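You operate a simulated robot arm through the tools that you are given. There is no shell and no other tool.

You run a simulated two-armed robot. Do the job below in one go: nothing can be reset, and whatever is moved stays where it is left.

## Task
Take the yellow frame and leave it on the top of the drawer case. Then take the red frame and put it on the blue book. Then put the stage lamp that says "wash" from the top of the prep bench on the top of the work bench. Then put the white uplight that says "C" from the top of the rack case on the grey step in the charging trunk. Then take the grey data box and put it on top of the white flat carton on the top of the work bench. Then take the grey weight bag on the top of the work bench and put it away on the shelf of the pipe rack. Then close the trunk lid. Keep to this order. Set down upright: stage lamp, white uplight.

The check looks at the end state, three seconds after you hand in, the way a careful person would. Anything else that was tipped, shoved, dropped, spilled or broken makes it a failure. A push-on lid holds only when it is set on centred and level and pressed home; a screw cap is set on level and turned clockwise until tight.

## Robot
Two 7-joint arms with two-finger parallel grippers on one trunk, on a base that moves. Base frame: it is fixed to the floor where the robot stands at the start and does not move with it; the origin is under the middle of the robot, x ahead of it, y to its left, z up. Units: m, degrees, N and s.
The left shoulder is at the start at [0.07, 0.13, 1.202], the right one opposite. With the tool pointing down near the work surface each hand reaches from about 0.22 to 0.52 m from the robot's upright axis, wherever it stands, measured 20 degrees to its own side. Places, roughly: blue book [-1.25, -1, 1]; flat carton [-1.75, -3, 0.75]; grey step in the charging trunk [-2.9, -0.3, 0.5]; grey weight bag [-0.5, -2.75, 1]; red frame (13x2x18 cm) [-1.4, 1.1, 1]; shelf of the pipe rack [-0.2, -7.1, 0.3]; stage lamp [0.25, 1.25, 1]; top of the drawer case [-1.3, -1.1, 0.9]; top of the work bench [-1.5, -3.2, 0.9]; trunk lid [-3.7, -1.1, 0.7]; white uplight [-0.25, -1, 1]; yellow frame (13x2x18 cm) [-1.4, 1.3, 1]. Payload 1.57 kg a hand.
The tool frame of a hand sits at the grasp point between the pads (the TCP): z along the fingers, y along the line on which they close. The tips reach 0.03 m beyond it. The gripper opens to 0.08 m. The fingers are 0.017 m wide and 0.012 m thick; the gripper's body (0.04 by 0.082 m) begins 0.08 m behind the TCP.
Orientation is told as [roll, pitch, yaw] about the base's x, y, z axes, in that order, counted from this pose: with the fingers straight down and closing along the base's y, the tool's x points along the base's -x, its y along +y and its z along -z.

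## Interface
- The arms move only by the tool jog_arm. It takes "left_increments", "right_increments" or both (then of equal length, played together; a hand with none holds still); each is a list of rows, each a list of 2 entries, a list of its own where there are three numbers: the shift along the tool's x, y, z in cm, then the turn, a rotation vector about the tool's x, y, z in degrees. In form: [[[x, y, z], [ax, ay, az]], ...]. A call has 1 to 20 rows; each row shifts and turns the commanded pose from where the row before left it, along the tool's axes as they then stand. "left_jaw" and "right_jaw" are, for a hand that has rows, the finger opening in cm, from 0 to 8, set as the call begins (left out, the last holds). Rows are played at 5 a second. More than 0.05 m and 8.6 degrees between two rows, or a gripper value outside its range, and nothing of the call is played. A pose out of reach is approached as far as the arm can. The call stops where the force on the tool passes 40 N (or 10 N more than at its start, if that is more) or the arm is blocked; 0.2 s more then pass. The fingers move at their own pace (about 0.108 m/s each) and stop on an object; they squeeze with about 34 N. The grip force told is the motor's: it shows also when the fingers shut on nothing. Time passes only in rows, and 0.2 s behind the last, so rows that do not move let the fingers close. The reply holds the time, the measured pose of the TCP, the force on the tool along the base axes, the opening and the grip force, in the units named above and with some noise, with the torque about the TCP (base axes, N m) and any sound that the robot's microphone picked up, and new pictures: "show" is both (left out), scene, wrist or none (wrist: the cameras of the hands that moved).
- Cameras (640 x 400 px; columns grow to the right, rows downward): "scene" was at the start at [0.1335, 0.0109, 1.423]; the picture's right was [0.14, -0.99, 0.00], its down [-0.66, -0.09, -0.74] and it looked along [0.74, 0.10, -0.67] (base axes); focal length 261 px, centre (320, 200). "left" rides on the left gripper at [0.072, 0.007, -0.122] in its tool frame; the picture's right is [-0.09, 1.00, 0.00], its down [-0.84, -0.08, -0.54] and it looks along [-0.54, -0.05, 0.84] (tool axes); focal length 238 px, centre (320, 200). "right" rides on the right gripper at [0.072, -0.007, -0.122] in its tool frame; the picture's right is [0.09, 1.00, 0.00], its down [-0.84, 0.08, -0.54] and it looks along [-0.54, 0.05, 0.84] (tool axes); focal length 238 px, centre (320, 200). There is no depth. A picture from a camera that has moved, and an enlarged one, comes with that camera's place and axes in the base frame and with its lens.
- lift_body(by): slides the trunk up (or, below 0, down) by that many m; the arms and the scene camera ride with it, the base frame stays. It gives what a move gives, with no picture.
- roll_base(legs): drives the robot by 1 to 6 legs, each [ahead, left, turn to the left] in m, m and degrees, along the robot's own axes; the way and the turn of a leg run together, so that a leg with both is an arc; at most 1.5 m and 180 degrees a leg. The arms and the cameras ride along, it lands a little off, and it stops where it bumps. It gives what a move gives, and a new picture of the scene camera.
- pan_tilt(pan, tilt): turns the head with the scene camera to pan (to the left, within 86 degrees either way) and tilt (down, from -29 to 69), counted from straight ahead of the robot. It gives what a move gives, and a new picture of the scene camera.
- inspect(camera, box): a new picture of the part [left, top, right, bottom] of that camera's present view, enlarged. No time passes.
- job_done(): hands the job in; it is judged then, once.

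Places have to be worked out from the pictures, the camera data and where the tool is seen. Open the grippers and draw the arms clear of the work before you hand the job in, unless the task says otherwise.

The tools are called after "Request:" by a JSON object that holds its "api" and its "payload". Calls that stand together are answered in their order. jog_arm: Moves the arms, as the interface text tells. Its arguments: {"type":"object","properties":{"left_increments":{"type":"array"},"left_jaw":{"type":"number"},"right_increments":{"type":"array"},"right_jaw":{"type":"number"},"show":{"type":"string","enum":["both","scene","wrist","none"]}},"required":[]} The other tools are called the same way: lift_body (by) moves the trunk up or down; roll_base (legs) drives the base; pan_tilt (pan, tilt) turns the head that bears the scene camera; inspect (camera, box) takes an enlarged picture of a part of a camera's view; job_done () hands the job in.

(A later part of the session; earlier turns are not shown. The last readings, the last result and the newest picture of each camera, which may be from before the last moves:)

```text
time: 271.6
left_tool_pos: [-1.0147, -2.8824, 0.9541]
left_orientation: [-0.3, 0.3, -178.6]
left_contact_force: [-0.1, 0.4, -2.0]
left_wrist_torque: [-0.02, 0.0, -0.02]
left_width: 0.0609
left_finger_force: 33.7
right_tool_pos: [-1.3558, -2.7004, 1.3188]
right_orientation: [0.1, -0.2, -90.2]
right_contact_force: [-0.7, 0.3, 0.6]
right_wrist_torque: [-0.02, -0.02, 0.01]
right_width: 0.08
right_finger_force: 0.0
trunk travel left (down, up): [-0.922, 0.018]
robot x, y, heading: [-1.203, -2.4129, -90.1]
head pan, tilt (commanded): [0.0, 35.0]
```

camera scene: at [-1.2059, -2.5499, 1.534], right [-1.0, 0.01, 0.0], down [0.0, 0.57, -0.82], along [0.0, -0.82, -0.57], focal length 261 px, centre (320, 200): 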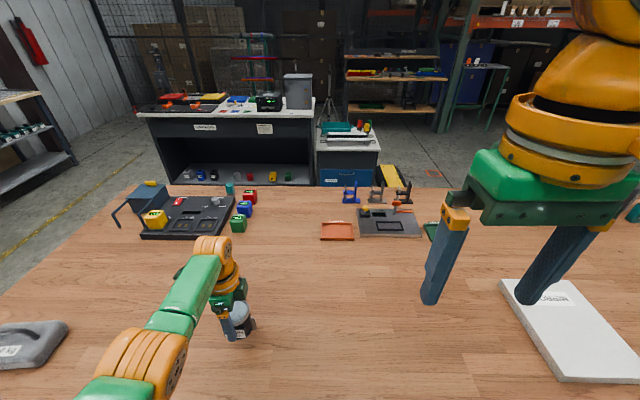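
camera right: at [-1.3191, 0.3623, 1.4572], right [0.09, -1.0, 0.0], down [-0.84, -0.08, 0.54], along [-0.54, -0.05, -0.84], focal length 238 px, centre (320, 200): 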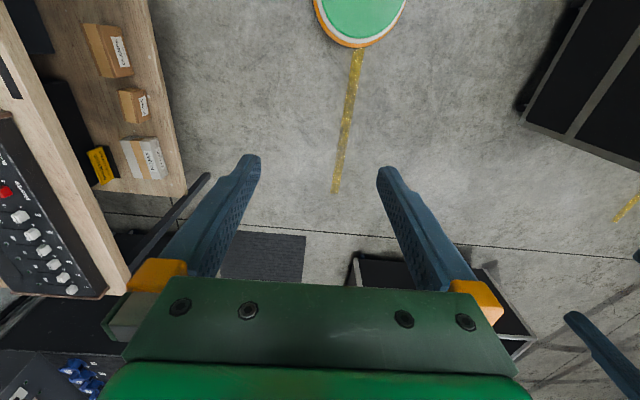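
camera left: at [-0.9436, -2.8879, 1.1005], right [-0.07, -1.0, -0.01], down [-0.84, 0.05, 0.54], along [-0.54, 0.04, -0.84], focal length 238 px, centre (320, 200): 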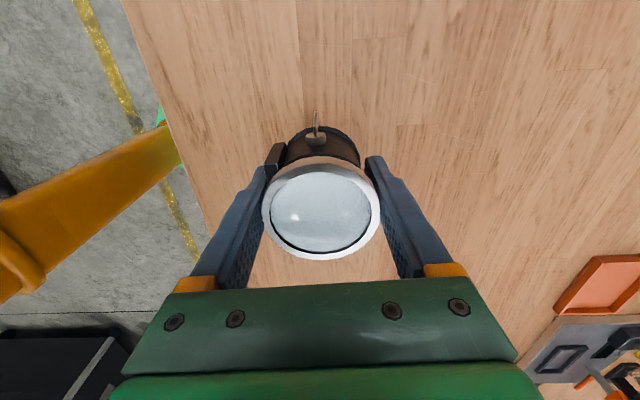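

No contact yet at z=0.954 (load still −2 N). Continue in 0.3 cm steps.

Request:
{"api": "jog_arm", "payload": {"left_increments": [[[0, 0, 0.3], [0, 0, 0]], [[0, 0, 0.3], [0, 0, 0]], [[0, 0, 0], [0, 0, 0]]], "show": "none"}}

Request:
{"api": "jog_arm", "payload": {"left_increments": [[[0, 0, 0.3], [0, 0, 0]], [[0, 0, 0], [0, 0, 0]]], "show": "none"}}

```text
time: 272.4
left_tool_pos: [-1.0149, -2.8819, 0.9479]
left_orientation: [-0.4, 0.3, -178.6]
left_contact_force: [0.3, 0.3, -2.1]
left_wrist_torque: [0.01, 0.03, -0.02]
left_width: 0.0608
left_finger_force: 34.4
right_tool_pos: [-1.3555, -2.7001, 1.3186]
right_orientation: [-0.1, -0.1, -90.2]
right_contact_force: [-0.1, -0.6, 0.0]
right_wrist_torque: [-0.01, 0.0, -0.04]
right_width: 0.08
right_finger_force: 0.0
trunk travel left (down, up): [-0.922, 0.018]
robot x, y, heading: [-1.2047, -2.4109, -90.3]
head pan, tilt (commanded): [0.0, 35.0]
```

```text
time: 273.0
left_tool_pos: [-1.0145, -2.8822, 0.9439]
left_orientation: [-0.4, 0.3, -178.6]
left_contact_force: [0.2, 0.2, -3.0]
left_wrist_torque: [0.0, -0.02, -0.01]
left_width: 0.0611
left_finger_force: 34.3
right_tool_pos: [-1.3562, -2.7004, 1.3185]
right_orientation: [0.0, 0.0, -90.3]
right_contact_force: [0.2, -1.3, 0.7]
right_wrist_torque: [0.02, 0.0, -0.02]
right_width: 0.08
right_finger_force: 0.0
trunk travel left (down, up): [-0.922, 0.018]
robot x, y, heading: [-1.2067, -2.4068, -90.4]
head pan, tilt (commanded): [0.0, 35.0]
```

Still hanging free at z=0.944; the work bench is a bit lower. I go on stepwise.

Request:
{"api": "jog_arm", "payload": {"left_increments": [[[0, 0, 0.3], [0, 0, 0]], [[0, 0, 0.3], [0, 0, 0]], [[0, 0, 0.3], [0, 0, 0]], [[0, 0, 0], [0, 0, 0]]], "show": "wrist"}}

```text
time: 274.0
left_tool_pos: [-1.015, -2.8806, 0.9363]
left_orientation: [-0.4, 0.3, -178.5]
left_contact_force: [-0.3, -1.2, -1.7]
left_wrist_torque: [-0.02, -0.03, 0.0]
left_width: 0.0607
left_finger_force: 34.4
right_tool_pos: [-1.356, -2.7003, 1.3186]
right_orientation: [0.0, 0.0, -90.3]
right_contact_force: [0.4, 0.1, 0.1]
right_wrist_torque: [-0.01, 0.01, 0.01]
right_width: 0.0798
right_finger_force: 0.0
trunk travel left (down, up): [-0.922, 0.018]
robot x, y, heading: [-1.2052, -2.4137, -90.5]
head pan, tilt (commanded): [0.0, 35.0]
camera left: at [-0.9432, -2.8865, 1.0591], right [-0.07, -1.0, -0.01], down [-0.84, 0.05, 0.54], along [-0.54, 0.04, -0.84], focal length 238 px, centre (320, 200)
```

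left: 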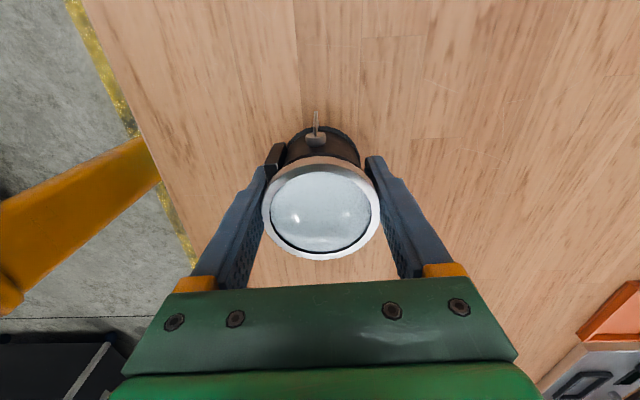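

Request:
{"api": "inspect", "payload": {"camera": "scene", "box": [160, 250, 320, 370]}}

Request:
{"api": "jog_arm", "payload": {"left_increments": [[[0, 0, 0.4], [0, 0, 0]], [[0, 0, 0.4], [0, 0, 0]], [[0, 0, 0], [0, 0, 0]]], "show": "none"}}

```text
3.33 times, centred on (240, 310) of scene
camera zoom: at [-1.2059, -2.5511, 1.5159], right [-1.0, 0.01, 0.0], down [0.0, 0.57, -0.82], along [0.0, -0.82, -0.57], focal length 870 px, centre (587, -167)
```

zoom: 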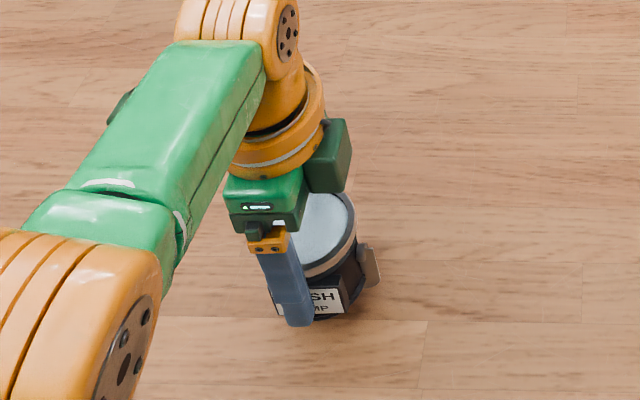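

```text
time: 274.8
left_tool_pos: [-1.0151, -2.8771, 0.9291]
left_orientation: [-0.3, 0.2, -178.5]
left_contact_force: [0.4, -0.5, -2.7]
left_wrist_torque: [0.01, 0.02, 0.02]
left_width: 0.0606
left_finger_force: 35.0
left hand out of reach, approached as far as the arm can: row 1
right_tool_pos: [-1.3556, -2.7016, 1.3188]
right_orientation: [0.0, -0.1, -90.4]
right_contact_force: [0.1, 0.1, -0.3]
right_wrist_torque: [-0.01, 0.0, -0.01]
right_width: 0.0801
right_finger_force: 0.0
trunk travel left (down, up): [-0.922, 0.018]
robot x, y, heading: [-1.2052, -2.4133, -90.2]
head pan, tilt (commanded): [0.0, 35.0]
```

Two views of the bench edge give a bench top at z≈0.853 (edge y≈-2.72), so contact should come at TCP ≈0.906. I lower 1.8 cm by trunk and finish in small steps.

Request:
{"api": "lift_body", "payload": {"by": -0.018}}

Request:
{"api": "lift_body", "payload": {"by": -0.004}}

```text
time: 275.4
left_tool_pos: [-1.0148, -2.8757, 0.913]
left_orientation: [-0.2, 0.3, -178.7]
left_contact_force: [0.8, 4.3, 9.1]
left_wrist_torque: [0.0, 0.1, -0.02]
left_width: 0.0609
left_finger_force: 34.1
right_tool_pos: [-1.3566, -2.698, 1.3021]
right_orientation: [0.1, -0.2, -90.2]
right_contact_force: [-0.1, 0.7, 0.7]
right_wrist_torque: [0.02, 0.01, -0.03]
right_width: 0.0801
right_finger_force: 0.0
trunk travel left (down, up): [-0.904, 0.036]
robot x, y, heading: [-1.2077, -2.4095, -90.4]
head pan, tilt (commanded): [0.0, 35.0]
```

```text
time: 276.0
left_tool_pos: [-1.0153, -2.8763, 0.9103]
left_orientation: [-0.1, 0.4, -178.7]
left_contact_force: [2.7, -3.1, 24.9]
left_wrist_torque: [0.0, 0.1, 0.04]
left_width: 0.061
left_finger_force: 33.8
right_tool_pos: [-1.3576, -2.6957, 1.2979]
right_orientation: [0.1, -0.4, -90.3]
right_contact_force: [-0.8, -0.9, 0.0]
right_wrist_torque: [0.02, 0.01, 0.02]
right_width: 0.0803
right_finger_force: 0.1
trunk travel left (down, up): [-0.9, 0.04]
robot x, y, heading: [-1.2053, -2.4101, -90.3]
head pan, tilt (commanded): [0.0, 35.0]
```

The lamp stands on the bench (contact at TCP ≈0.913). I ease off 3 mm and open.

Request:
{"api": "lift_body", "payload": {"by": 0.004}}

Request:
{"api": "jog_arm", "payload": {"left_increments": [[[0, 0, 0], [0, 0, 0]], [[0, 0, 0], [0, 0, 0]], [[0, 0, 0], [0, 0, 0]]], "left_jaw": 8, "show": "wrist"}}

```text
time: 276.5
left_tool_pos: [-1.0147, -2.8753, 0.9103]
left_orientation: [-0.6, 0.3, -178.7]
left_contact_force: [1.2, -0.1, -2.4]
left_wrist_torque: [0.0, -0.03, -0.01]
left_width: 0.0608
left_finger_force: 34.0
right_tool_pos: [-1.3562, -2.7003, 1.3007]
right_orientation: [0.0, -0.1, -90.3]
right_contact_force: [0.2, -0.3, 0.0]
right_wrist_torque: [-0.02, 0.0, -0.05]
right_width: 0.0798
right_finger_force: 0.0
trunk travel left (down, up): [-0.904, 0.036]
robot x, y, heading: [-1.2088, -2.4127, -90.2]
head pan, tilt (commanded): [0.0, 35.0]
```

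```text
time: 277.3
left_tool_pos: [-1.0153, -2.8772, 0.9117]
left_orientation: [-0.3, 0.3, -178.7]
left_contact_force: [0.5, -0.6, 0.0]
left_wrist_torque: [0.0, 0.03, -0.02]
left_width: 0.0801
left_finger_force: 0.1
right_tool_pos: [-1.3554, -2.6994, 1.301]
right_orientation: [0.0, -0.2, -90.3]
right_contact_force: [0.1, -0.6, 0.3]
right_wrist_torque: [-0.03, -0.03, 0.04]
right_width: 0.0798
right_finger_force: 0.1
trunk travel left (down, up): [-0.904, 0.036]
robot x, y, heading: [-1.207, -2.4139, -90.3]
head pan, tilt (commanded): [0.0, 35.0]
camera left: at [-0.943, -2.8832, 1.0341], right [-0.07, -1.0, -0.01], down [-0.84, 0.05, 0.54], along [-0.54, 0.04, -0.84], focal length 238 px, centre (320, 200)
```

left: 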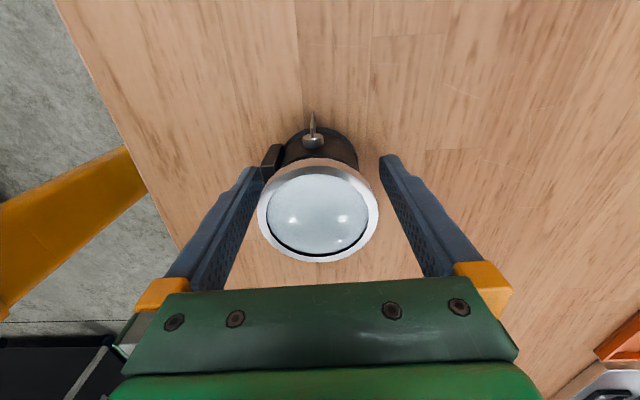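

Released upright. I raise straight up off the lamp.

Request:
{"api": "lift_body", "payload": {"by": 0.036}}

Request:
{"api": "jog_arm", "payload": {"left_increments": [[[0, 0, -2], [0, 0, 0]], [[0, 0, -2], [0, 0, 0]], [[0, 0, -2], [0, 0, 0]], [[0, 0, -2], [0, 0, 0]], [[0, 0, -2], [0, 0, 0]], [[0, 0, -2], [0, 0, 0]], [[0, 0, 0], [0, 0, 0]]]}}

```text
time: 278.1
left_tool_pos: [-1.015, -2.8778, 0.9471]
left_orientation: [-0.3, 0.3, -178.8]
left_contact_force: [0.6, -0.6, 0.3]
left_wrist_torque: [0.04, 0.03, -0.02]
left_width: 0.0801
left_finger_force: 0.0
right_tool_pos: [-1.356, -2.7001, 1.3372]
right_orientation: [-0.1, -0.2, -90.2]
right_contact_force: [0.9, 0.4, -0.3]
right_wrist_torque: [-0.01, 0.0, 0.0]
right_width: 0.0803
right_finger_force: 0.0
trunk travel left (down, up): [-0.94, 0.0]
robot x, y, heading: [-1.2047, -2.4098, -90.1]
head pan, tilt (commanded): [0.0, 35.0]
```

```text
time: 279.7
left_tool_pos: [-1.0141, -2.8771, 1.0667]
left_orientation: [-0.3, 0.3, -178.8]
left_contact_force: [0.1, -0.2, 0.1]
left_wrist_torque: [0.01, 0.0, -0.02]
left_width: 0.0799
left_finger_force: 0.0
right_tool_pos: [-1.3566, -2.7001, 1.3385]
right_orientation: [-0.1, -0.2, -90.4]
right_contact_force: [0.1, 0.1, -0.5]
right_wrist_torque: [0.0, -0.03, 0.01]
right_width: 0.0799
right_finger_force: 0.0
trunk travel left (down, up): [-0.94, 0.0]
robot x, y, heading: [-1.2068, -2.4081, -90.1]
head pan, tilt (commanded): [0.0, 35.0]
camera scene: at [-1.2062, -2.5505, 1.534], right [-1.0, 0.01, 0.0], down [0.0, 0.57, -0.82], along [0.0, -0.82, -0.57], focal length 261 px, centre (320, 200)
camera left: at [-0.9421, -2.8831, 1.1904], right [-0.07, -1.0, -0.01], down [-0.84, 0.05, 0.54], along [-0.54, 0.04, -0.84], focal length 238 px, centre (320, 200)
```

scene: 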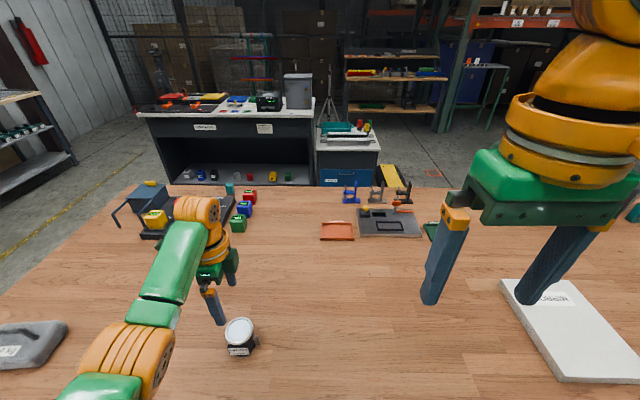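
left: 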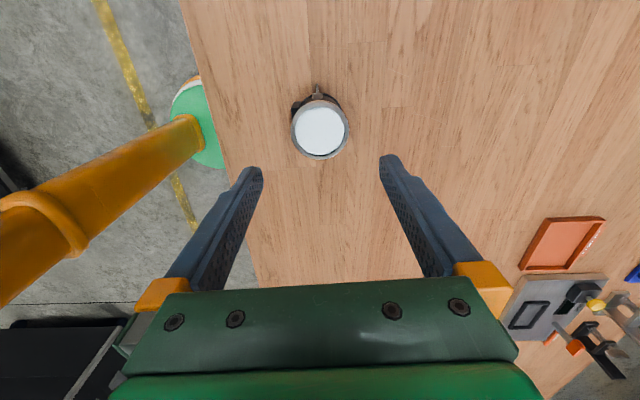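

The WASH lamp stands upright on the work bench. I enlarge the bench items to look for the data box and the weight bag.

Request:
{"api": "inspect", "payload": {"camera": "scene", "box": [80, 160, 280, 285]}}

Request:
{"api": "inspect", "payload": {"camera": "scene", "box": [300, 170, 460, 270]}}

Request:
{"api": "inspect", "payload": {"camera": "scene", "box": [480, 250, 640, 400]}}

Request:
{"api": "inspect", "payload": {"camera": "scene", "box": [0, 280, 160, 400]}}

```text
3.20 times, centred on (180, 222) of scene
camera zoom: at [-1.2062, -2.5505, 1.534], right [-1.0, 0.01, 0.0], down [0.0, 0.57, -0.82], along [0.0, -0.82, -0.57], focal length 836 px, centre (768, 128)
```

zoom: 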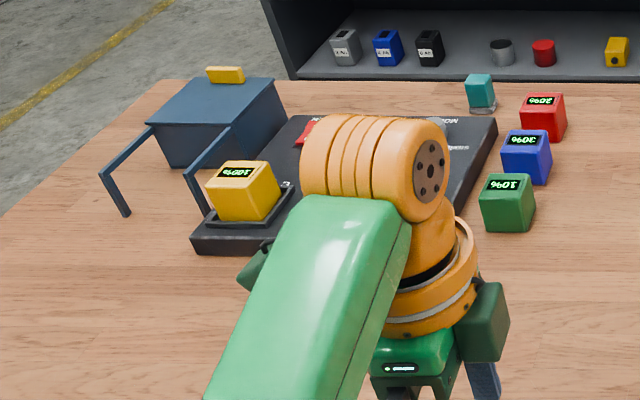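

```text
4.00 times, centred on (380, 220) of scene
camera zoom: at [-1.2062, -2.5505, 1.534], right [-1.0, 0.01, 0.0], down [0.0, 0.57, -0.82], along [0.0, -0.82, -0.57], focal length 1044 px, centre (80, 120)
```

zoom: 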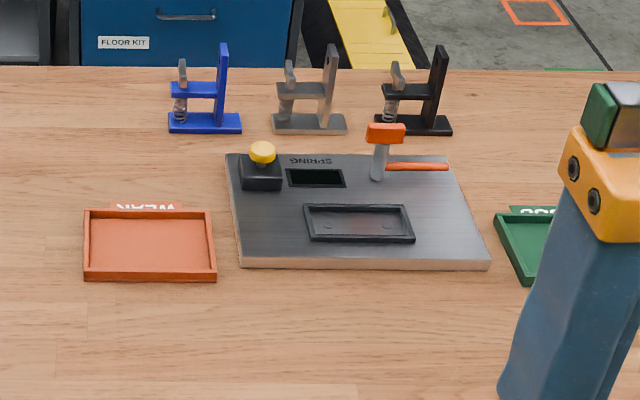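

```text
2.67 times, centred on (560, 325) of scene
camera zoom: at [-1.2062, -2.5505, 1.534], right [-1.0, 0.01, 0.0], down [0.0, 0.57, -0.82], along [0.0, -0.82, -0.57], focal length 696 px, centre (-320, -133)
```

zoom: 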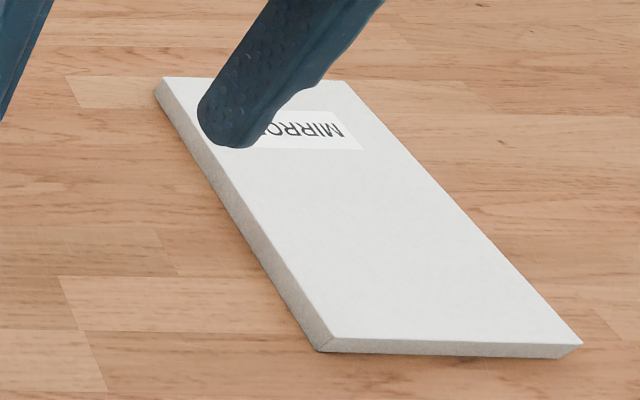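

```text
3.33 times, centred on (80, 340) of scene
camera zoom: at [-1.2062, -2.5505, 1.534], right [-1.0, 0.01, 0.0], down [0.0, 0.57, -0.82], along [0.0, -0.82, -0.57], focal length 870 px, centre (1120, -267)
```

zoom: 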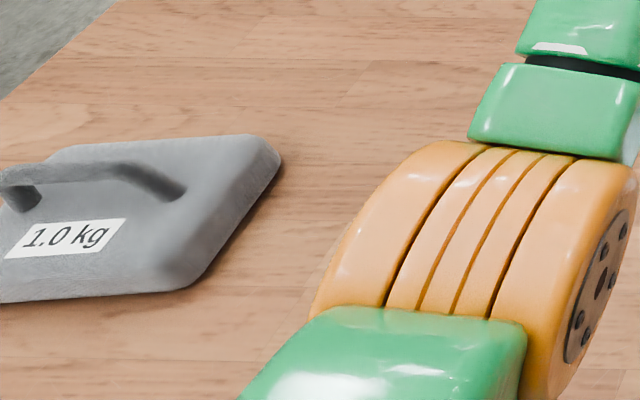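

The white carton is labelled MIRROR, the weight bag "1.0 kg". Now for the uplights: I back off, move east behind the rack case and turn north to read their labels.

Request:
{"api": "roll_base", "payload": {"legs": [[-0.45, 0, 0], [0, 0.95, 0], [0, 0, 90], [0, 0, 90]]}}

Request:
{"api": "pan_tilt", "payload": {"pan": 0, "tilt": 35}}

```text
time: 294.6
left_tool_pos: [-0.3968, -1.4923, 1.0679]
left_orientation: [-0.3, 0.3, -2.4]
left_contact_force: [-0.6, -0.2, -0.5]
left_wrist_torque: [0.0, 0.0, -0.01]
left_width: 0.0799
left_finger_force: 0.1
right_tool_pos: [-0.0665, -1.6919, 1.3374]
right_orientation: [-0.1, -0.2, 85.8]
right_contact_force: [0.3, 0.6, -0.6]
right_wrist_torque: [-0.06, 0.0, -0.04]
right_width: 0.08
right_finger_force: 0.1
trunk travel left (down, up): [-0.94, 0.0]
robot x, y, heading: [-0.2364, -1.9721, 86.1]
head pan, tilt (commanded): [0.0, 35.0]
camera scene: at [-0.2268, -1.8321, 1.534], right [1.0, -0.07, 0.0], down [-0.04, -0.57, -0.82], along [0.06, 0.82, -0.57], focal length 261 px, centre (320, 200)
```

scene: 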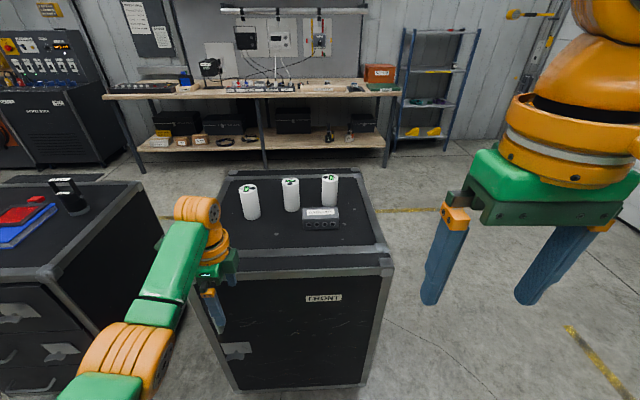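

```text
time: 295.2
left_tool_pos: [-0.3979, -1.491, 1.0669]
left_orientation: [-0.2, 0.4, -2.5]
left_contact_force: [-0.4, -0.4, 0.2]
left_wrist_torque: [0.02, -0.04, -0.01]
left_width: 0.0801
left_finger_force: 0.0
right_tool_pos: [-0.0683, -1.6914, 1.3367]
right_orientation: [-0.1, -0.3, 85.8]
right_contact_force: [-0.1, -0.5, 0.0]
right_wrist_torque: [-0.02, 0.03, -0.01]
right_width: 0.0798
right_finger_force: 0.0
trunk travel left (down, up): [-0.94, 0.0]
robot x, y, heading: [-0.2387, -1.9686, 86.2]
head pan, tilt (commanded): [0.0, 35.0]
camera scene: at [-0.2271, -1.8321, 1.534], right [1.0, -0.07, 0.0], down [-0.04, -0.57, -0.82], along [0.06, 0.82, -0.57], focal length 261 px, centre (320, 200)
```

scene: 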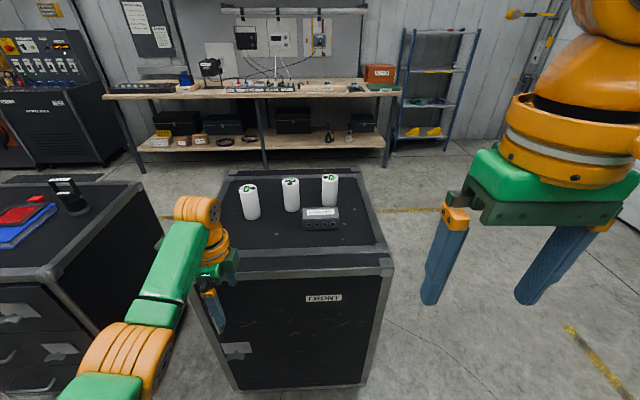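

Request:
{"api": "inspect", "payload": {"camera": "scene", "box": [225, 160, 355, 241]}}

Request:
{"api": "inspect", "payload": {"camera": "scene", "box": [235, 168, 300, 208]}}

Request:
{"api": "inspect", "payload": {"camera": "scene", "box": [275, 165, 345, 208]}}

Request:
{"api": "inspect", "payload": {"camera": "scene", "box": [0, 160, 130, 270]}}

```text
4.92 times, centred on (290, 200) of scene
camera zoom: at [-0.2271, -1.8321, 1.534], right [1.0, -0.07, 0.0], down [-0.04, -0.57, -0.82], along [0.06, 0.82, -0.57], focal length 1286 px, centre (468, 198)
```

zoom: 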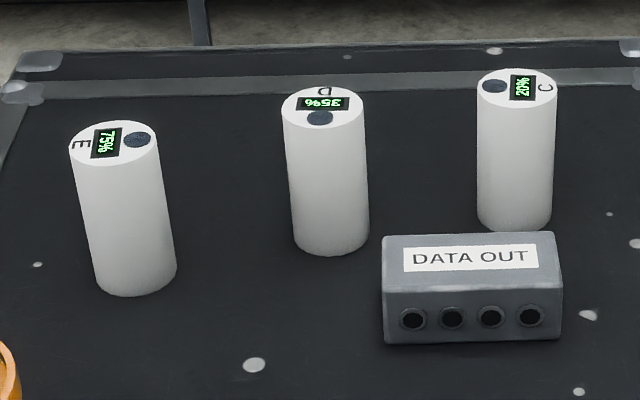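

```text
9.85 times, centred on (268, 188) of scene
camera zoom: at [-0.2271, -1.8321, 1.534], right [1.0, -0.07, 0.0], down [-0.04, -0.57, -0.82], along [0.06, 0.82, -0.57], focal length 2571 px, centre (837, 318)
```

zoom: 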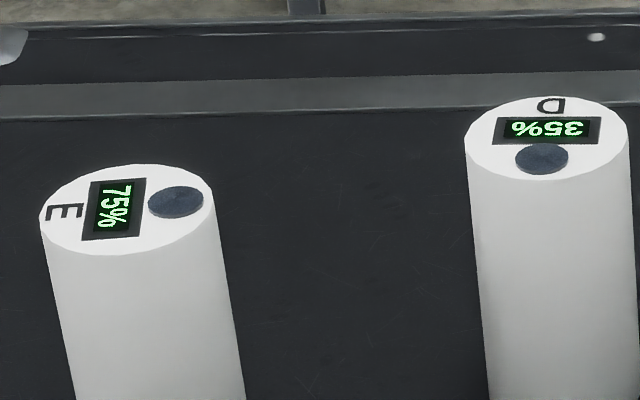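

```text
9.14 times, centred on (310, 186) of scene
camera zoom: at [-0.2271, -1.8321, 1.534], right [1.0, -0.07, 0.0], down [-0.04, -0.57, -0.82], along [0.06, 0.82, -0.57], focal length 2387 px, centre (411, 323)
```

zoom: 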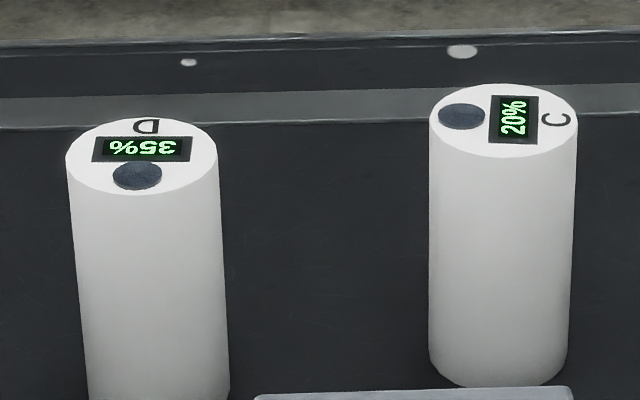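

```text
3.64 times, centred on (65, 215) of scene
camera zoom: at [-0.2271, -1.8321, 1.534], right [1.0, -0.07, 0.0], down [-0.04, -0.57, -0.82], along [0.06, 0.82, -0.57], focal length 950 px, centre (1247, 146)
```

zoom: 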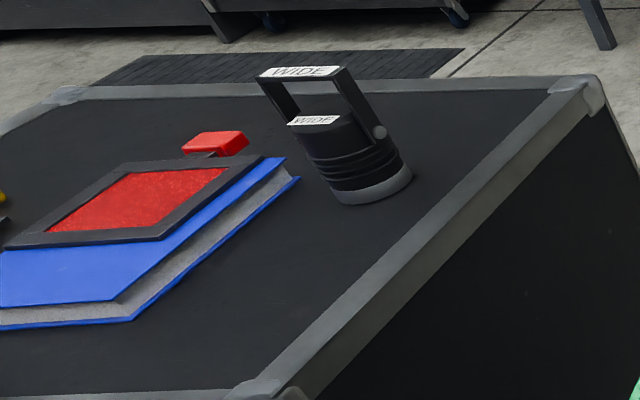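

C is the easternmost uplight (≈[-0.14, -1.04], top ≈1.073, rack top ≈0.967); the DATA OUT box stands just south of it. I turn the left hand back to the default yaw and pitch it 20° forward for reach.

Request:
{"api": "jog_arm", "payload": {"left_increments": [[[0, 0, -1], [0, 0, -8.2]], [[0, 0, -1], [0, 0, -8.2]], [[0, 0, -1], [0, 0, -8.2]], [[0, 0, -1], [0, 0, -8.2]], [[0, 0, -1], [0, 0, -8.2]], [[0, 0, 0], [0, 0, -8.2]], [[0, 0, 0], [0, 0, -8.2]], [[0, 0, 0], [0, 0, -8.2]], [[0, 0, 0], [0, 0, -8.2]], [[0, 0, 0], [0, 0, -8.2]], [[0, 0, 0], [0, 0, -8]], [[0, 0, 0], [0, -6.7, 0]], [[0, 0, 0], [0, -6.7, 0]], [[0, 0, 0], [0, -6.6, 0]], [[0, 0, 0], [0, 0, 0]]], "left_jaw": 8, "show": "none"}}

Request:
{"api": "roll_base", "payload": {"legs": [[0, -0.27, 4]]}}

Request:
{"api": "inspect", "payload": {"camera": "left", "box": [0, 0, 640, 400]}}

```text
time: 298.4
left_tool_pos: [-0.3976, -1.492, 1.1174]
left_orientation: [0.3, -19.9, 87.4]
left_contact_force: [-0.5, 0.4, 1.0]
left_wrist_torque: [0.02, 0.01, 0.0]
left_width: 0.0798
left_finger_force: 0.1
right_tool_pos: [-0.0687, -1.6915, 1.337]
right_orientation: [0.0, -0.1, 85.7]
right_contact_force: [-1.0, 0.2, -0.5]
right_wrist_torque: [0.01, -0.01, -0.02]
right_width: 0.0801
right_finger_force: 0.1
trunk travel left (down, up): [-0.94, 0.0]
robot x, y, heading: [-0.2376, -1.9705, 86.0]
head pan, tilt (commanded): [0.0, 35.0]
```

```text
time: 300.3
left_tool_pos: [-0.1659, -1.5132, 1.1176]
left_orientation: [0.0, -19.7, 91.4]
left_contact_force: [0.6, 1.1, 0.9]
left_wrist_torque: [-0.03, -0.03, -0.03]
left_width: 0.0803
left_finger_force: 0.1
right_tool_pos: [0.1767, -1.6914, 1.3373]
right_orientation: [-0.2, -0.1, 89.8]
right_contact_force: [0.2, -0.1, 0.6]
right_wrist_torque: [-0.01, -0.03, -0.01]
right_width: 0.08
right_finger_force: 0.0
trunk travel left (down, up): [-0.94, 0.0]
robot x, y, heading: [0.027, -1.9786, 89.8]
head pan, tilt (commanded): [0.0, 35.0]
camera scene: at [0.0265, -1.8418, 1.534], right [1.0, 0.0, 0.0], down [0.0, -0.57, -0.82], along [0.0, 0.82, -0.57], focal length 261 px, centre (320, 200)
```

scene: 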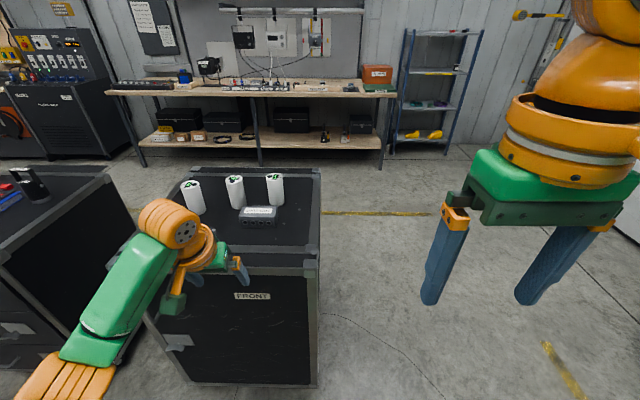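

```text
1.00 times, centred on (320, 200) of left (not enlarged: the box is as wide or as high as the picture)
camera zoom: at [-0.1688, -1.6226, 1.208], right [-1.0, 0.06, 0.03], down [0.06, 0.61, 0.79], along [0.03, 0.79, -0.61], focal length 238 px, centre (320, 200)
```

zoom: 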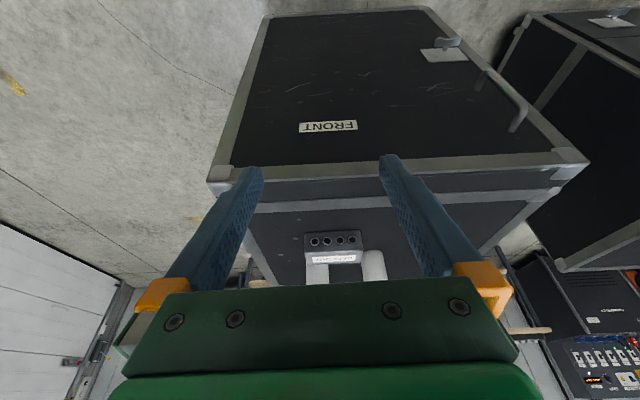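

I raise the hand 3 cm and drive forward 0.40 m so the open fingers come over the DATA box toward C.

Request:
{"api": "jog_arm", "payload": {"left_increments": [[[-0.52, 0, -1.41], [0, 0, 0]], [[-0.52, 0, -1.41], [0, 0, 0]], [[0, 0, 0], [0, 0, 0]]], "show": "none"}}

Request:
{"api": "roll_base", "payload": {"legs": [[0.39, 0, 0]]}}

Request:
{"api": "inspect", "payload": {"camera": "left", "box": [0, 0, 640, 400]}}

```text
time: 301.1
left_tool_pos: [-0.1626, -1.5123, 1.1476]
left_orientation: [0.4, -19.7, 91.4]
left_contact_force: [0.1, 0.1, 0.8]
left_wrist_torque: [0.0, -0.02, -0.01]
left_width: 0.0799
left_finger_force: 0.2
right_tool_pos: [0.179, -1.6909, 1.3368]
right_orientation: [0.0, -0.1, 89.8]
right_contact_force: [-0.2, 0.0, -0.5]
right_wrist_torque: [0.0, -0.02, -0.01]
right_width: 0.08
right_finger_force: 0.0
trunk travel left (down, up): [-0.94, 0.0]
robot x, y, heading: [0.0323, -1.9785, 89.6]
head pan, tilt (commanded): [0.0, 35.0]
```

```text
time: 303.6
left_tool_pos: [-0.1558, -1.1202, 1.1487]
left_orientation: [0.2, -20.0, 90.9]
left_contact_force: [-0.1, 0.0, -0.4]
left_wrist_torque: [-0.02, 0.02, -0.03]
left_width: 0.0801
left_finger_force: 0.1
right_tool_pos: [0.1845, -1.3006, 1.3378]
right_orientation: [0.0, -0.3, 89.3]
right_contact_force: [0.7, 0.9, 0.5]
right_wrist_torque: [0.04, 0.0, -0.01]
right_width: 0.08
right_finger_force: 0.1
trunk travel left (down, up): [-0.94, 0.0]
robot x, y, heading: [0.0347, -1.5848, 89.4]
head pan, tilt (commanded): [0.0, 35.0]
camera scene: at [0.035, -1.4505, 1.5344], right [1.0, -0.01, 0.0], down [-0.01, -0.57, -0.82], along [0.01, 0.82, -0.57], focal length 261 px, centre (320, 200)
```

scene: 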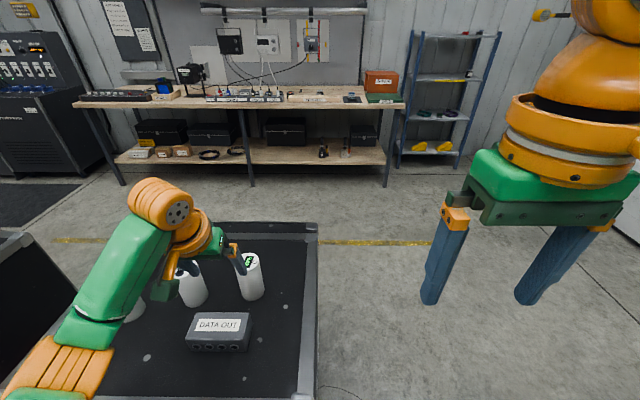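

```text
1.00 times, centred on (320, 200) of left (not enlarged: the box is as wide or as high as the picture)
camera zoom: at [-0.1597, -1.2289, 1.2401], right [-1.0, 0.07, 0.04], down [0.07, 0.6, 0.79], along [0.03, 0.79, -0.61], focal length 238 px, centre (320, 200)
```

zoom: 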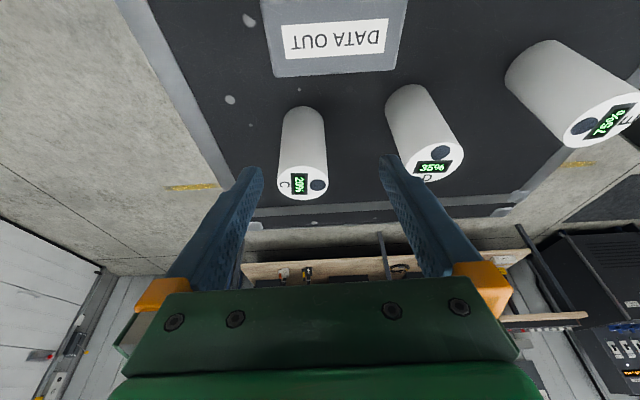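

Top of C computes to [-0.135, -1.042]. I shift the hand 2.1 cm east and 7.8 cm forward at this height.

Request:
{"api": "jog_arm", "payload": {"left_increments": [[[0, -2.1, 0], [0, 0, 0]], [[-2.44, 0, 0.89], [0, 0, 0]], [[-2.44, 0, 0.89], [0, 0, 0]], [[-2.44, 0, 0.89], [0, 0, 0]], [[0, 0, 0], [0, 0, 0]]], "show": "wrist"}}

```text
time: 304.8
left_tool_pos: [-0.1356, -1.0387, 1.1479]
left_orientation: [0.4, -19.7, 90.7]
left_contact_force: [0.3, -0.5, -0.4]
left_wrist_torque: [0.04, 0.0, 0.0]
left_width: 0.0799
left_finger_force: 0.1
right_tool_pos: [0.1856, -1.2981, 1.3378]
right_orientation: [0.1, -0.2, 89.4]
right_contact_force: [0.2, -0.8, 0.5]
right_wrist_torque: [0.0, -0.01, 0.01]
right_width: 0.0801
right_finger_force: 0.0
trunk travel left (down, up): [-0.94, 0.0]
robot x, y, heading: [0.0337, -1.5822, 89.5]
head pan, tilt (commanded): [0.0, 35.0]
camera left: at [-0.1393, -1.1483, 1.2384], right [-1.0, 0.07, 0.04], down [0.07, 0.6, 0.79], along [0.03, 0.79, -0.61], focal length 238 px, centre (320, 200)
```

left: 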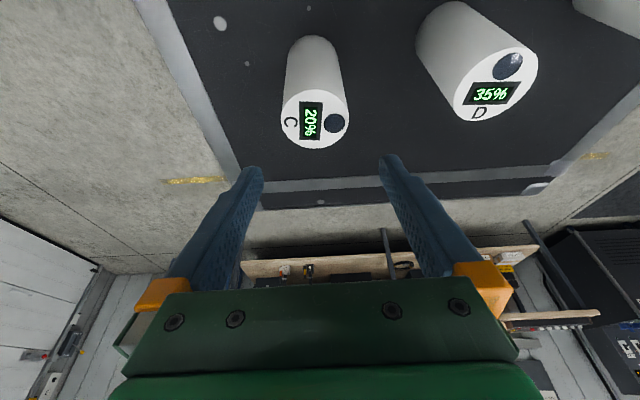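

Aligned within 2 mm. I descend 10 cm around C and check.

Request:
{"api": "jog_arm", "payload": {"left_increments": [[[0.855, 0, 2.35], [0, 0, 0]], [[0.855, 0, 2.35], [0, 0, 0]], [[0.855, 0, 2.35], [0, 0, 0]], [[0.855, 0, 2.35], [0, 0, 0]], [[0, 0, 0], [0, 0, 0]]], "show": "wrist"}}

```text
time: 306.0
left_tool_pos: [-0.136, -1.0396, 1.0478]
left_orientation: [0.3, -19.8, 90.9]
left_contact_force: [-0.4, -0.3, 0.3]
left_wrist_torque: [-0.02, 0.03, 0.01]
left_width: 0.08
left_finger_force: 0.1
right_tool_pos: [0.1853, -1.2963, 1.3369]
right_orientation: [0.1, -0.2, 89.3]
right_contact_force: [-0.1, 0.4, -0.3]
right_wrist_torque: [-0.03, -0.03, 0.0]
right_width: 0.0801
right_finger_force: 0.0
trunk travel left (down, up): [-0.94, 0.0]
robot x, y, heading: [0.0312, -1.5839, 89.2]
head pan, tilt (commanded): [0.0, 35.0]
camera left: at [-0.14, -1.1484, 1.1379], right [-1.0, 0.07, 0.04], down [0.07, 0.61, 0.79], along [0.03, 0.79, -0.61], focal length 238 px, centre (320, 200)
```

left: 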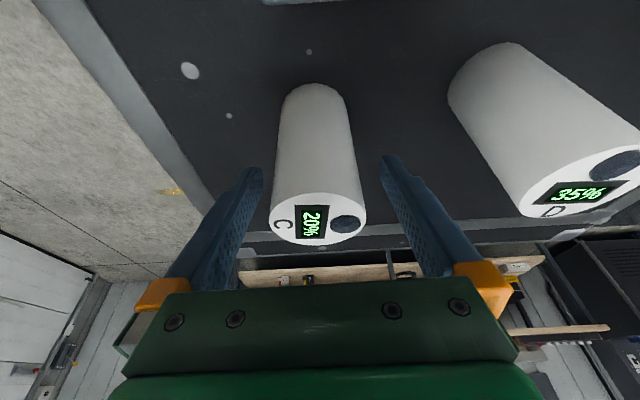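

C is between the fingers. Descend 2.5 cm more and close.

Request:
{"api": "jog_arm", "payload": {"left_increments": [[[0.855, 0, 2.35], [0, 0, 0]], [[0, 0, 0], [0, 0, 0]]], "show": "none"}}

Request:
{"api": "jog_arm", "payload": {"left_increments": [[[0, 0, 0], [0, 0, 0]], [[0, 0, 0], [0, 0, 0]], [[0, 0, 0], [0, 0, 0]]], "left_jaw": 0, "show": "wrist"}}

```text
time: 306.6
left_tool_pos: [-0.1382, -1.0409, 1.0229]
left_orientation: [0.4, -19.6, 90.8]
left_contact_force: [-0.2, 0.4, 0.1]
left_wrist_torque: [0.01, -0.01, 0.01]
left_width: 0.0799
left_finger_force: 0.1
right_tool_pos: [0.1852, -1.2967, 1.3379]
right_orientation: [0.0, -0.3, 89.3]
right_contact_force: [-0.3, -0.2, 1.0]
right_wrist_torque: [-0.01, 0.02, -0.03]
right_width: 0.08
right_finger_force: 0.0
trunk travel left (down, up): [-0.94, 0.0]
robot x, y, heading: [0.0321, -1.5851, 89.4]
head pan, tilt (commanded): [0.0, 35.0]
```

```text
time: 307.4
left_tool_pos: [-0.1371, -1.04, 1.0224]
left_orientation: [0.3, -19.7, 90.9]
left_contact_force: [-0.7, -0.9, -0.4]
left_wrist_torque: [0.02, -0.06, 0.01]
left_width: 0.0567
left_finger_force: 34.2
right_tool_pos: [0.1854, -1.2963, 1.3382]
right_orientation: [0.0, -0.2, 89.2]
right_contact_force: [-0.9, 0.5, 0.5]
right_wrist_torque: [0.03, -0.01, 0.0]
right_width: 0.08
right_finger_force: 0.1
trunk travel left (down, up): [-0.94, 0.0]
robot x, y, heading: [0.0314, -1.5874, 89.5]
head pan, tilt (commanded): [0.0, 35.0]
camera left: at [-0.1413, -1.149, 1.1135], right [-1.0, 0.07, 0.04], down [0.07, 0.61, 0.79], along [0.03, 0.79, -0.61], focal length 238 px, centre (320, 200)
```

left: 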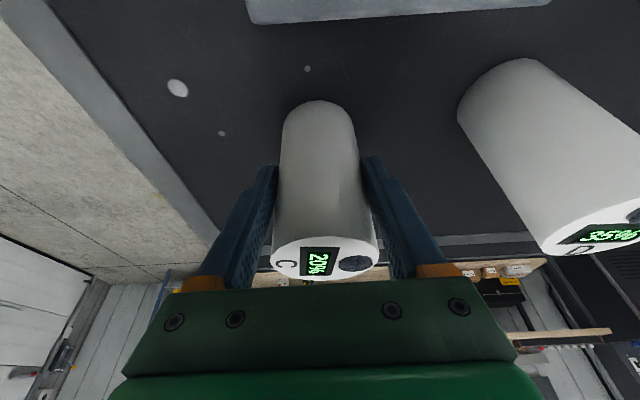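

C is gripped (5.67 cm, 34 N). Lift 12 cm.

Request:
{"api": "jog_arm", "payload": {"left_increments": [[[-0.51, 0, -1.41], [0, 0, 0]], [[-0.82, 0, -2.26], [0, 0, 0]], [[-0.82, 0, -2.26], [0, 0, 0]], [[-0.82, 0, -2.26], [0, 0, 0]], [[-0.82, 0, -2.26], [0, 0, 0]], [[0, 0, 0], [0, 0, 0]]]}}

```text
time: 308.8
left_tool_pos: [-0.1375, -1.0371, 1.1342]
left_orientation: [0.3, -19.6, 90.9]
left_contact_force: [0.1, -0.1, -5.1]
left_wrist_torque: [-0.07, -0.03, 0.04]
left_width: 0.0566
left_finger_force: 34.0
right_tool_pos: [0.1851, -1.2957, 1.3366]
right_orientation: [0.1, -0.1, 89.3]
right_contact_force: [0.3, 0.3, 0.2]
right_wrist_torque: [0.02, 0.03, -0.02]
right_width: 0.0799
right_finger_force: 0.0
trunk travel left (down, up): [-0.94, 0.0]
robot x, y, heading: [0.0338, -1.5855, 89.2]
head pan, tilt (commanded): [0.0, 35.0]
camera scene: at [0.0345, -1.4451, 1.5338], right [1.0, -0.01, 0.0], down [-0.01, -0.57, -0.82], along [0.01, 0.82, -0.57], focal length 261 px, centre (320, 200)
camera left: at [-0.141, -1.1468, 1.225], right [-1.0, 0.07, 0.04], down [0.07, 0.61, 0.79], along [0.03, 0.79, -0.61], focal length 238 px, centre (320, 200)
```

scene: 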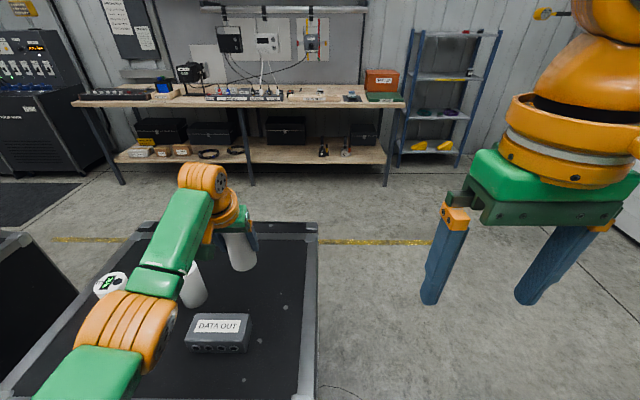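
left: 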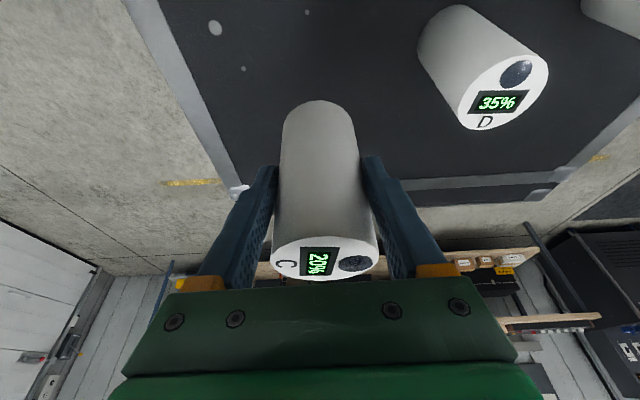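

C is lifted clear. I back away, turn west and drive along the aisle, then north to a spot east of the charging trunk.

Request:
{"api": "roll_base", "payload": {"legs": [[-0.45, 0, 0], [0, 0, 90.5], [1.5, 0, 0], [0.42, 0, 0]]}}

Request:
{"api": "pan_tilt", "payload": {"pan": -25, "tilt": 30}}

```text
time: 324.3
left_tool_pos: [-2.3841, -2.1763, 1.1347]
left_orientation: [0.2, -19.9, -179.9]
left_contact_force: [0.0, 0.5, -5.7]
left_wrist_torque: [0.01, -0.06, -0.01]
left_width: 0.0561
left_finger_force: 33.9
right_tool_pos: [-2.1207, -1.8587, 1.338]
right_orientation: [0.0, -0.3, 178.5]
right_contact_force: [0.3, -0.9, -0.1]
right_wrist_torque: [-0.04, 0.01, 0.0]
right_width: 0.0799
right_finger_force: 0.0
trunk travel left (down, up): [-0.94, 0.0]
robot x, y, heading: [-1.8372, -2.0103, 178.4]
head pan, tilt (commanded): [0.0, 35.0]
camera scene: at [-1.973, -2.0117, 1.5341], right [0.03, 1.0, 0.0], down [0.57, -0.01, -0.82], along [-0.82, 0.02, -0.57], focal length 261 px, centre (320, 200)
```

scene: 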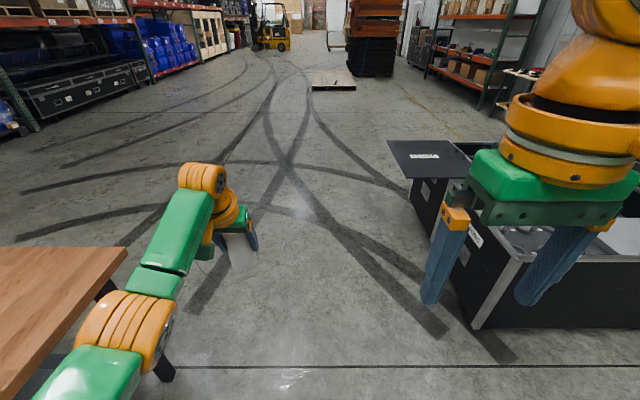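

```text
time: 325.2
left_tool_pos: [-2.3864, -2.1773, 1.1333]
left_orientation: [0.3, -19.6, -180.0]
left_contact_force: [-0.9, 0.3, -5.4]
left_wrist_torque: [0.05, -0.06, 0.01]
left_width: 0.0564
left_finger_force: 33.8
right_tool_pos: [-2.1238, -1.8584, 1.3368]
right_orientation: [0.1, -0.1, 178.5]
right_contact_force: [-0.1, 0.8, 0.1]
right_wrist_torque: [-0.03, 0.0, 0.02]
right_width: 0.0803
right_finger_force: 0.1
trunk travel left (down, up): [-0.94, 0.0]
robot x, y, heading: [-1.8382, -2.0107, 178.7]
head pan, tilt (commanded): [-25.0, 30.0]
camera scene: at [-1.9699, -1.9735, 1.5415], right [0.44, 0.9, 0.0], down [0.45, -0.22, -0.87], along [-0.77, 0.39, -0.5], focal length 261 px, centre (320, 200)
```

scene: 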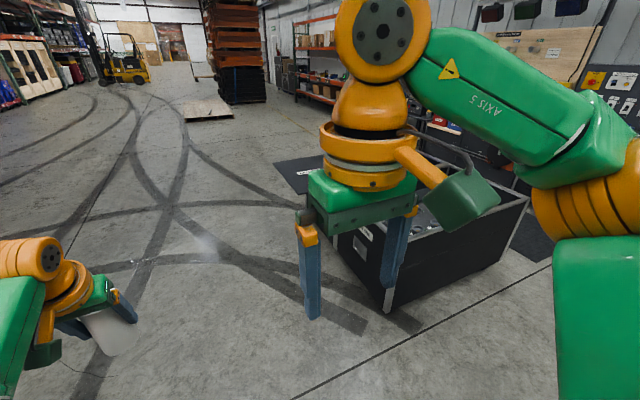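

I step 0.15 m further west for clearance to the drawer case, then strafe north 1.25 m to face the trunk.

Request:
{"api": "roll_base", "payload": {"legs": [[0.15, 0, 1.4], [0, -1.25, 0]]}}

Request:
{"api": "pan_tilt", "payload": {"pan": 0, "tilt": 40}}

```text
time: 332.6
left_tool_pos: [-2.5387, -0.9347, 1.1335]
left_orientation: [0.3, -19.5, -177.5]
left_contact_force: [-0.4, -1.0, -5.9]
left_wrist_torque: [0.03, -0.09, -0.01]
left_width: 0.0567
left_finger_force: 34.2
right_tool_pos: [-2.2909, -0.6061, 1.3367]
right_orientation: [-0.1, 0.0, -179.2]
right_contact_force: [-0.1, 0.9, 0.0]
right_wrist_torque: [0.06, 0.01, -0.03]
right_width: 0.0801
right_finger_force: 0.0
trunk travel left (down, up): [-0.94, 0.0]
robot x, y, heading: [-1.9952, -0.7502, -179.1]
head pan, tilt (commanded): [-25.0, 30.0]
camera scene: at [-2.1314, -0.7162, 1.5416], right [0.41, 0.91, 0.0], down [0.46, -0.2, -0.87], along [-0.79, 0.36, -0.5], focal length 261 px, centre (320, 200)
```

scene: 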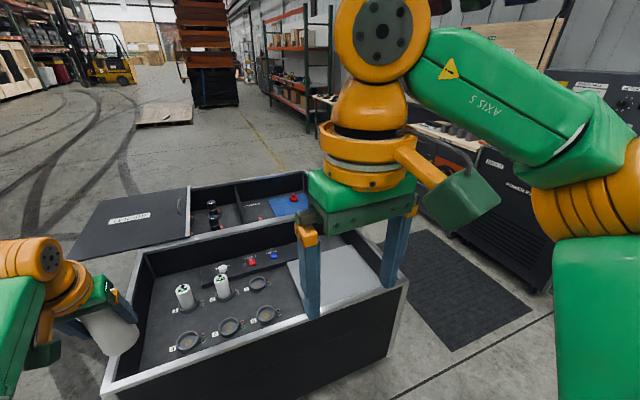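

```text
time: 333.5
left_tool_pos: [-2.5395, -0.9343, 1.134]
left_orientation: [0.3, -19.7, -177.7]
left_contact_force: [-1.6, -0.7, -6.1]
left_wrist_torque: [-0.01, -0.09, 0.03]
left_width: 0.0566
left_finger_force: 34.0
right_tool_pos: [-2.29, -0.6053, 1.3363]
right_orientation: [0.0, -0.1, -179.2]
right_contact_force: [0.3, 0.5, -0.5]
right_wrist_torque: [0.01, -0.02, 0.02]
right_width: 0.0797
right_finger_force: 0.0
trunk travel left (down, up): [-0.94, 0.0]
robot x, y, heading: [-1.992, -0.7457, -179.0]
head pan, tilt (commanded): [0.0, 40.0]
camera scene: at [-2.1338, -0.753, 1.5263], right [-0.01, 1.0, 0.0], down [0.64, 0.01, -0.77], along [-0.77, -0.01, -0.64], focal length 261 px, centre (320, 200)
```

scene: 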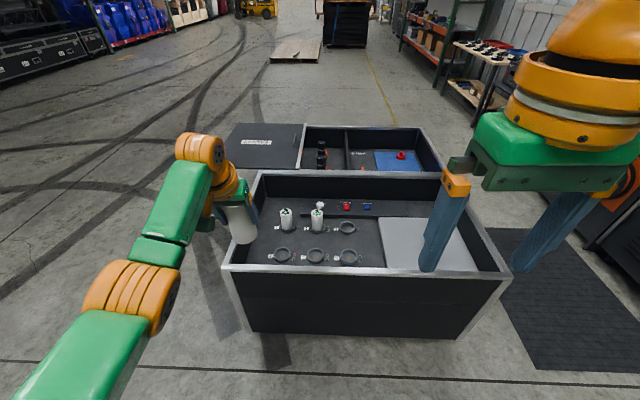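

I see the trunk: a front compartment with charging wells and a grey area at its north end, and a rear compartment with a sliding-type lid. I enlarge.

Request:
{"api": "inspect", "payload": {"camera": "scene", "box": [215, 160, 515, 290]}}

Request:
{"api": "inspect", "payload": {"camera": "scene", "box": [215, 110, 455, 190]}}

```text
2.13 times, centred on (365, 225) of scene
camera zoom: at [-2.1338, -0.753, 1.5263], right [-0.01, 1.0, 0.0], down [0.64, 0.01, -0.77], along [-0.77, -0.01, -0.64], focal length 557 px, centre (224, 147)
```

zoom: 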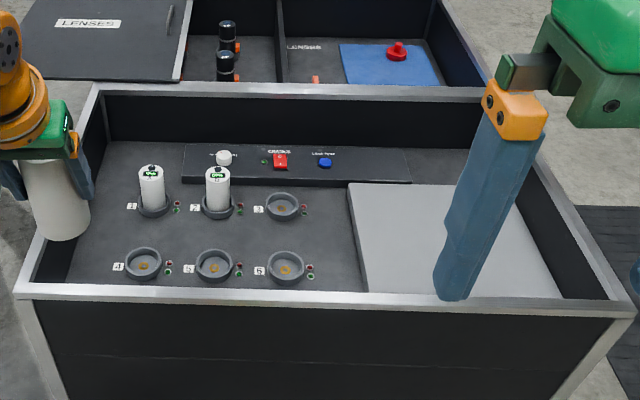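

```text
2.67 times, centred on (335, 150) of scene
camera zoom: at [-2.1338, -0.753, 1.5263], right [-0.01, 1.0, 0.0], down [0.64, 0.01, -0.77], along [-0.77, -0.01, -0.64], focal length 696 px, centre (280, 333)
```

zoom: 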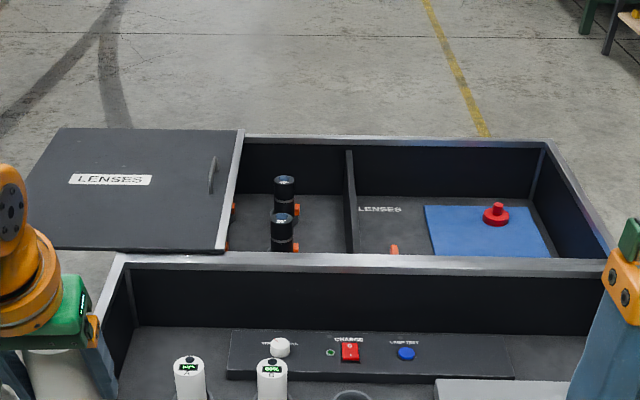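

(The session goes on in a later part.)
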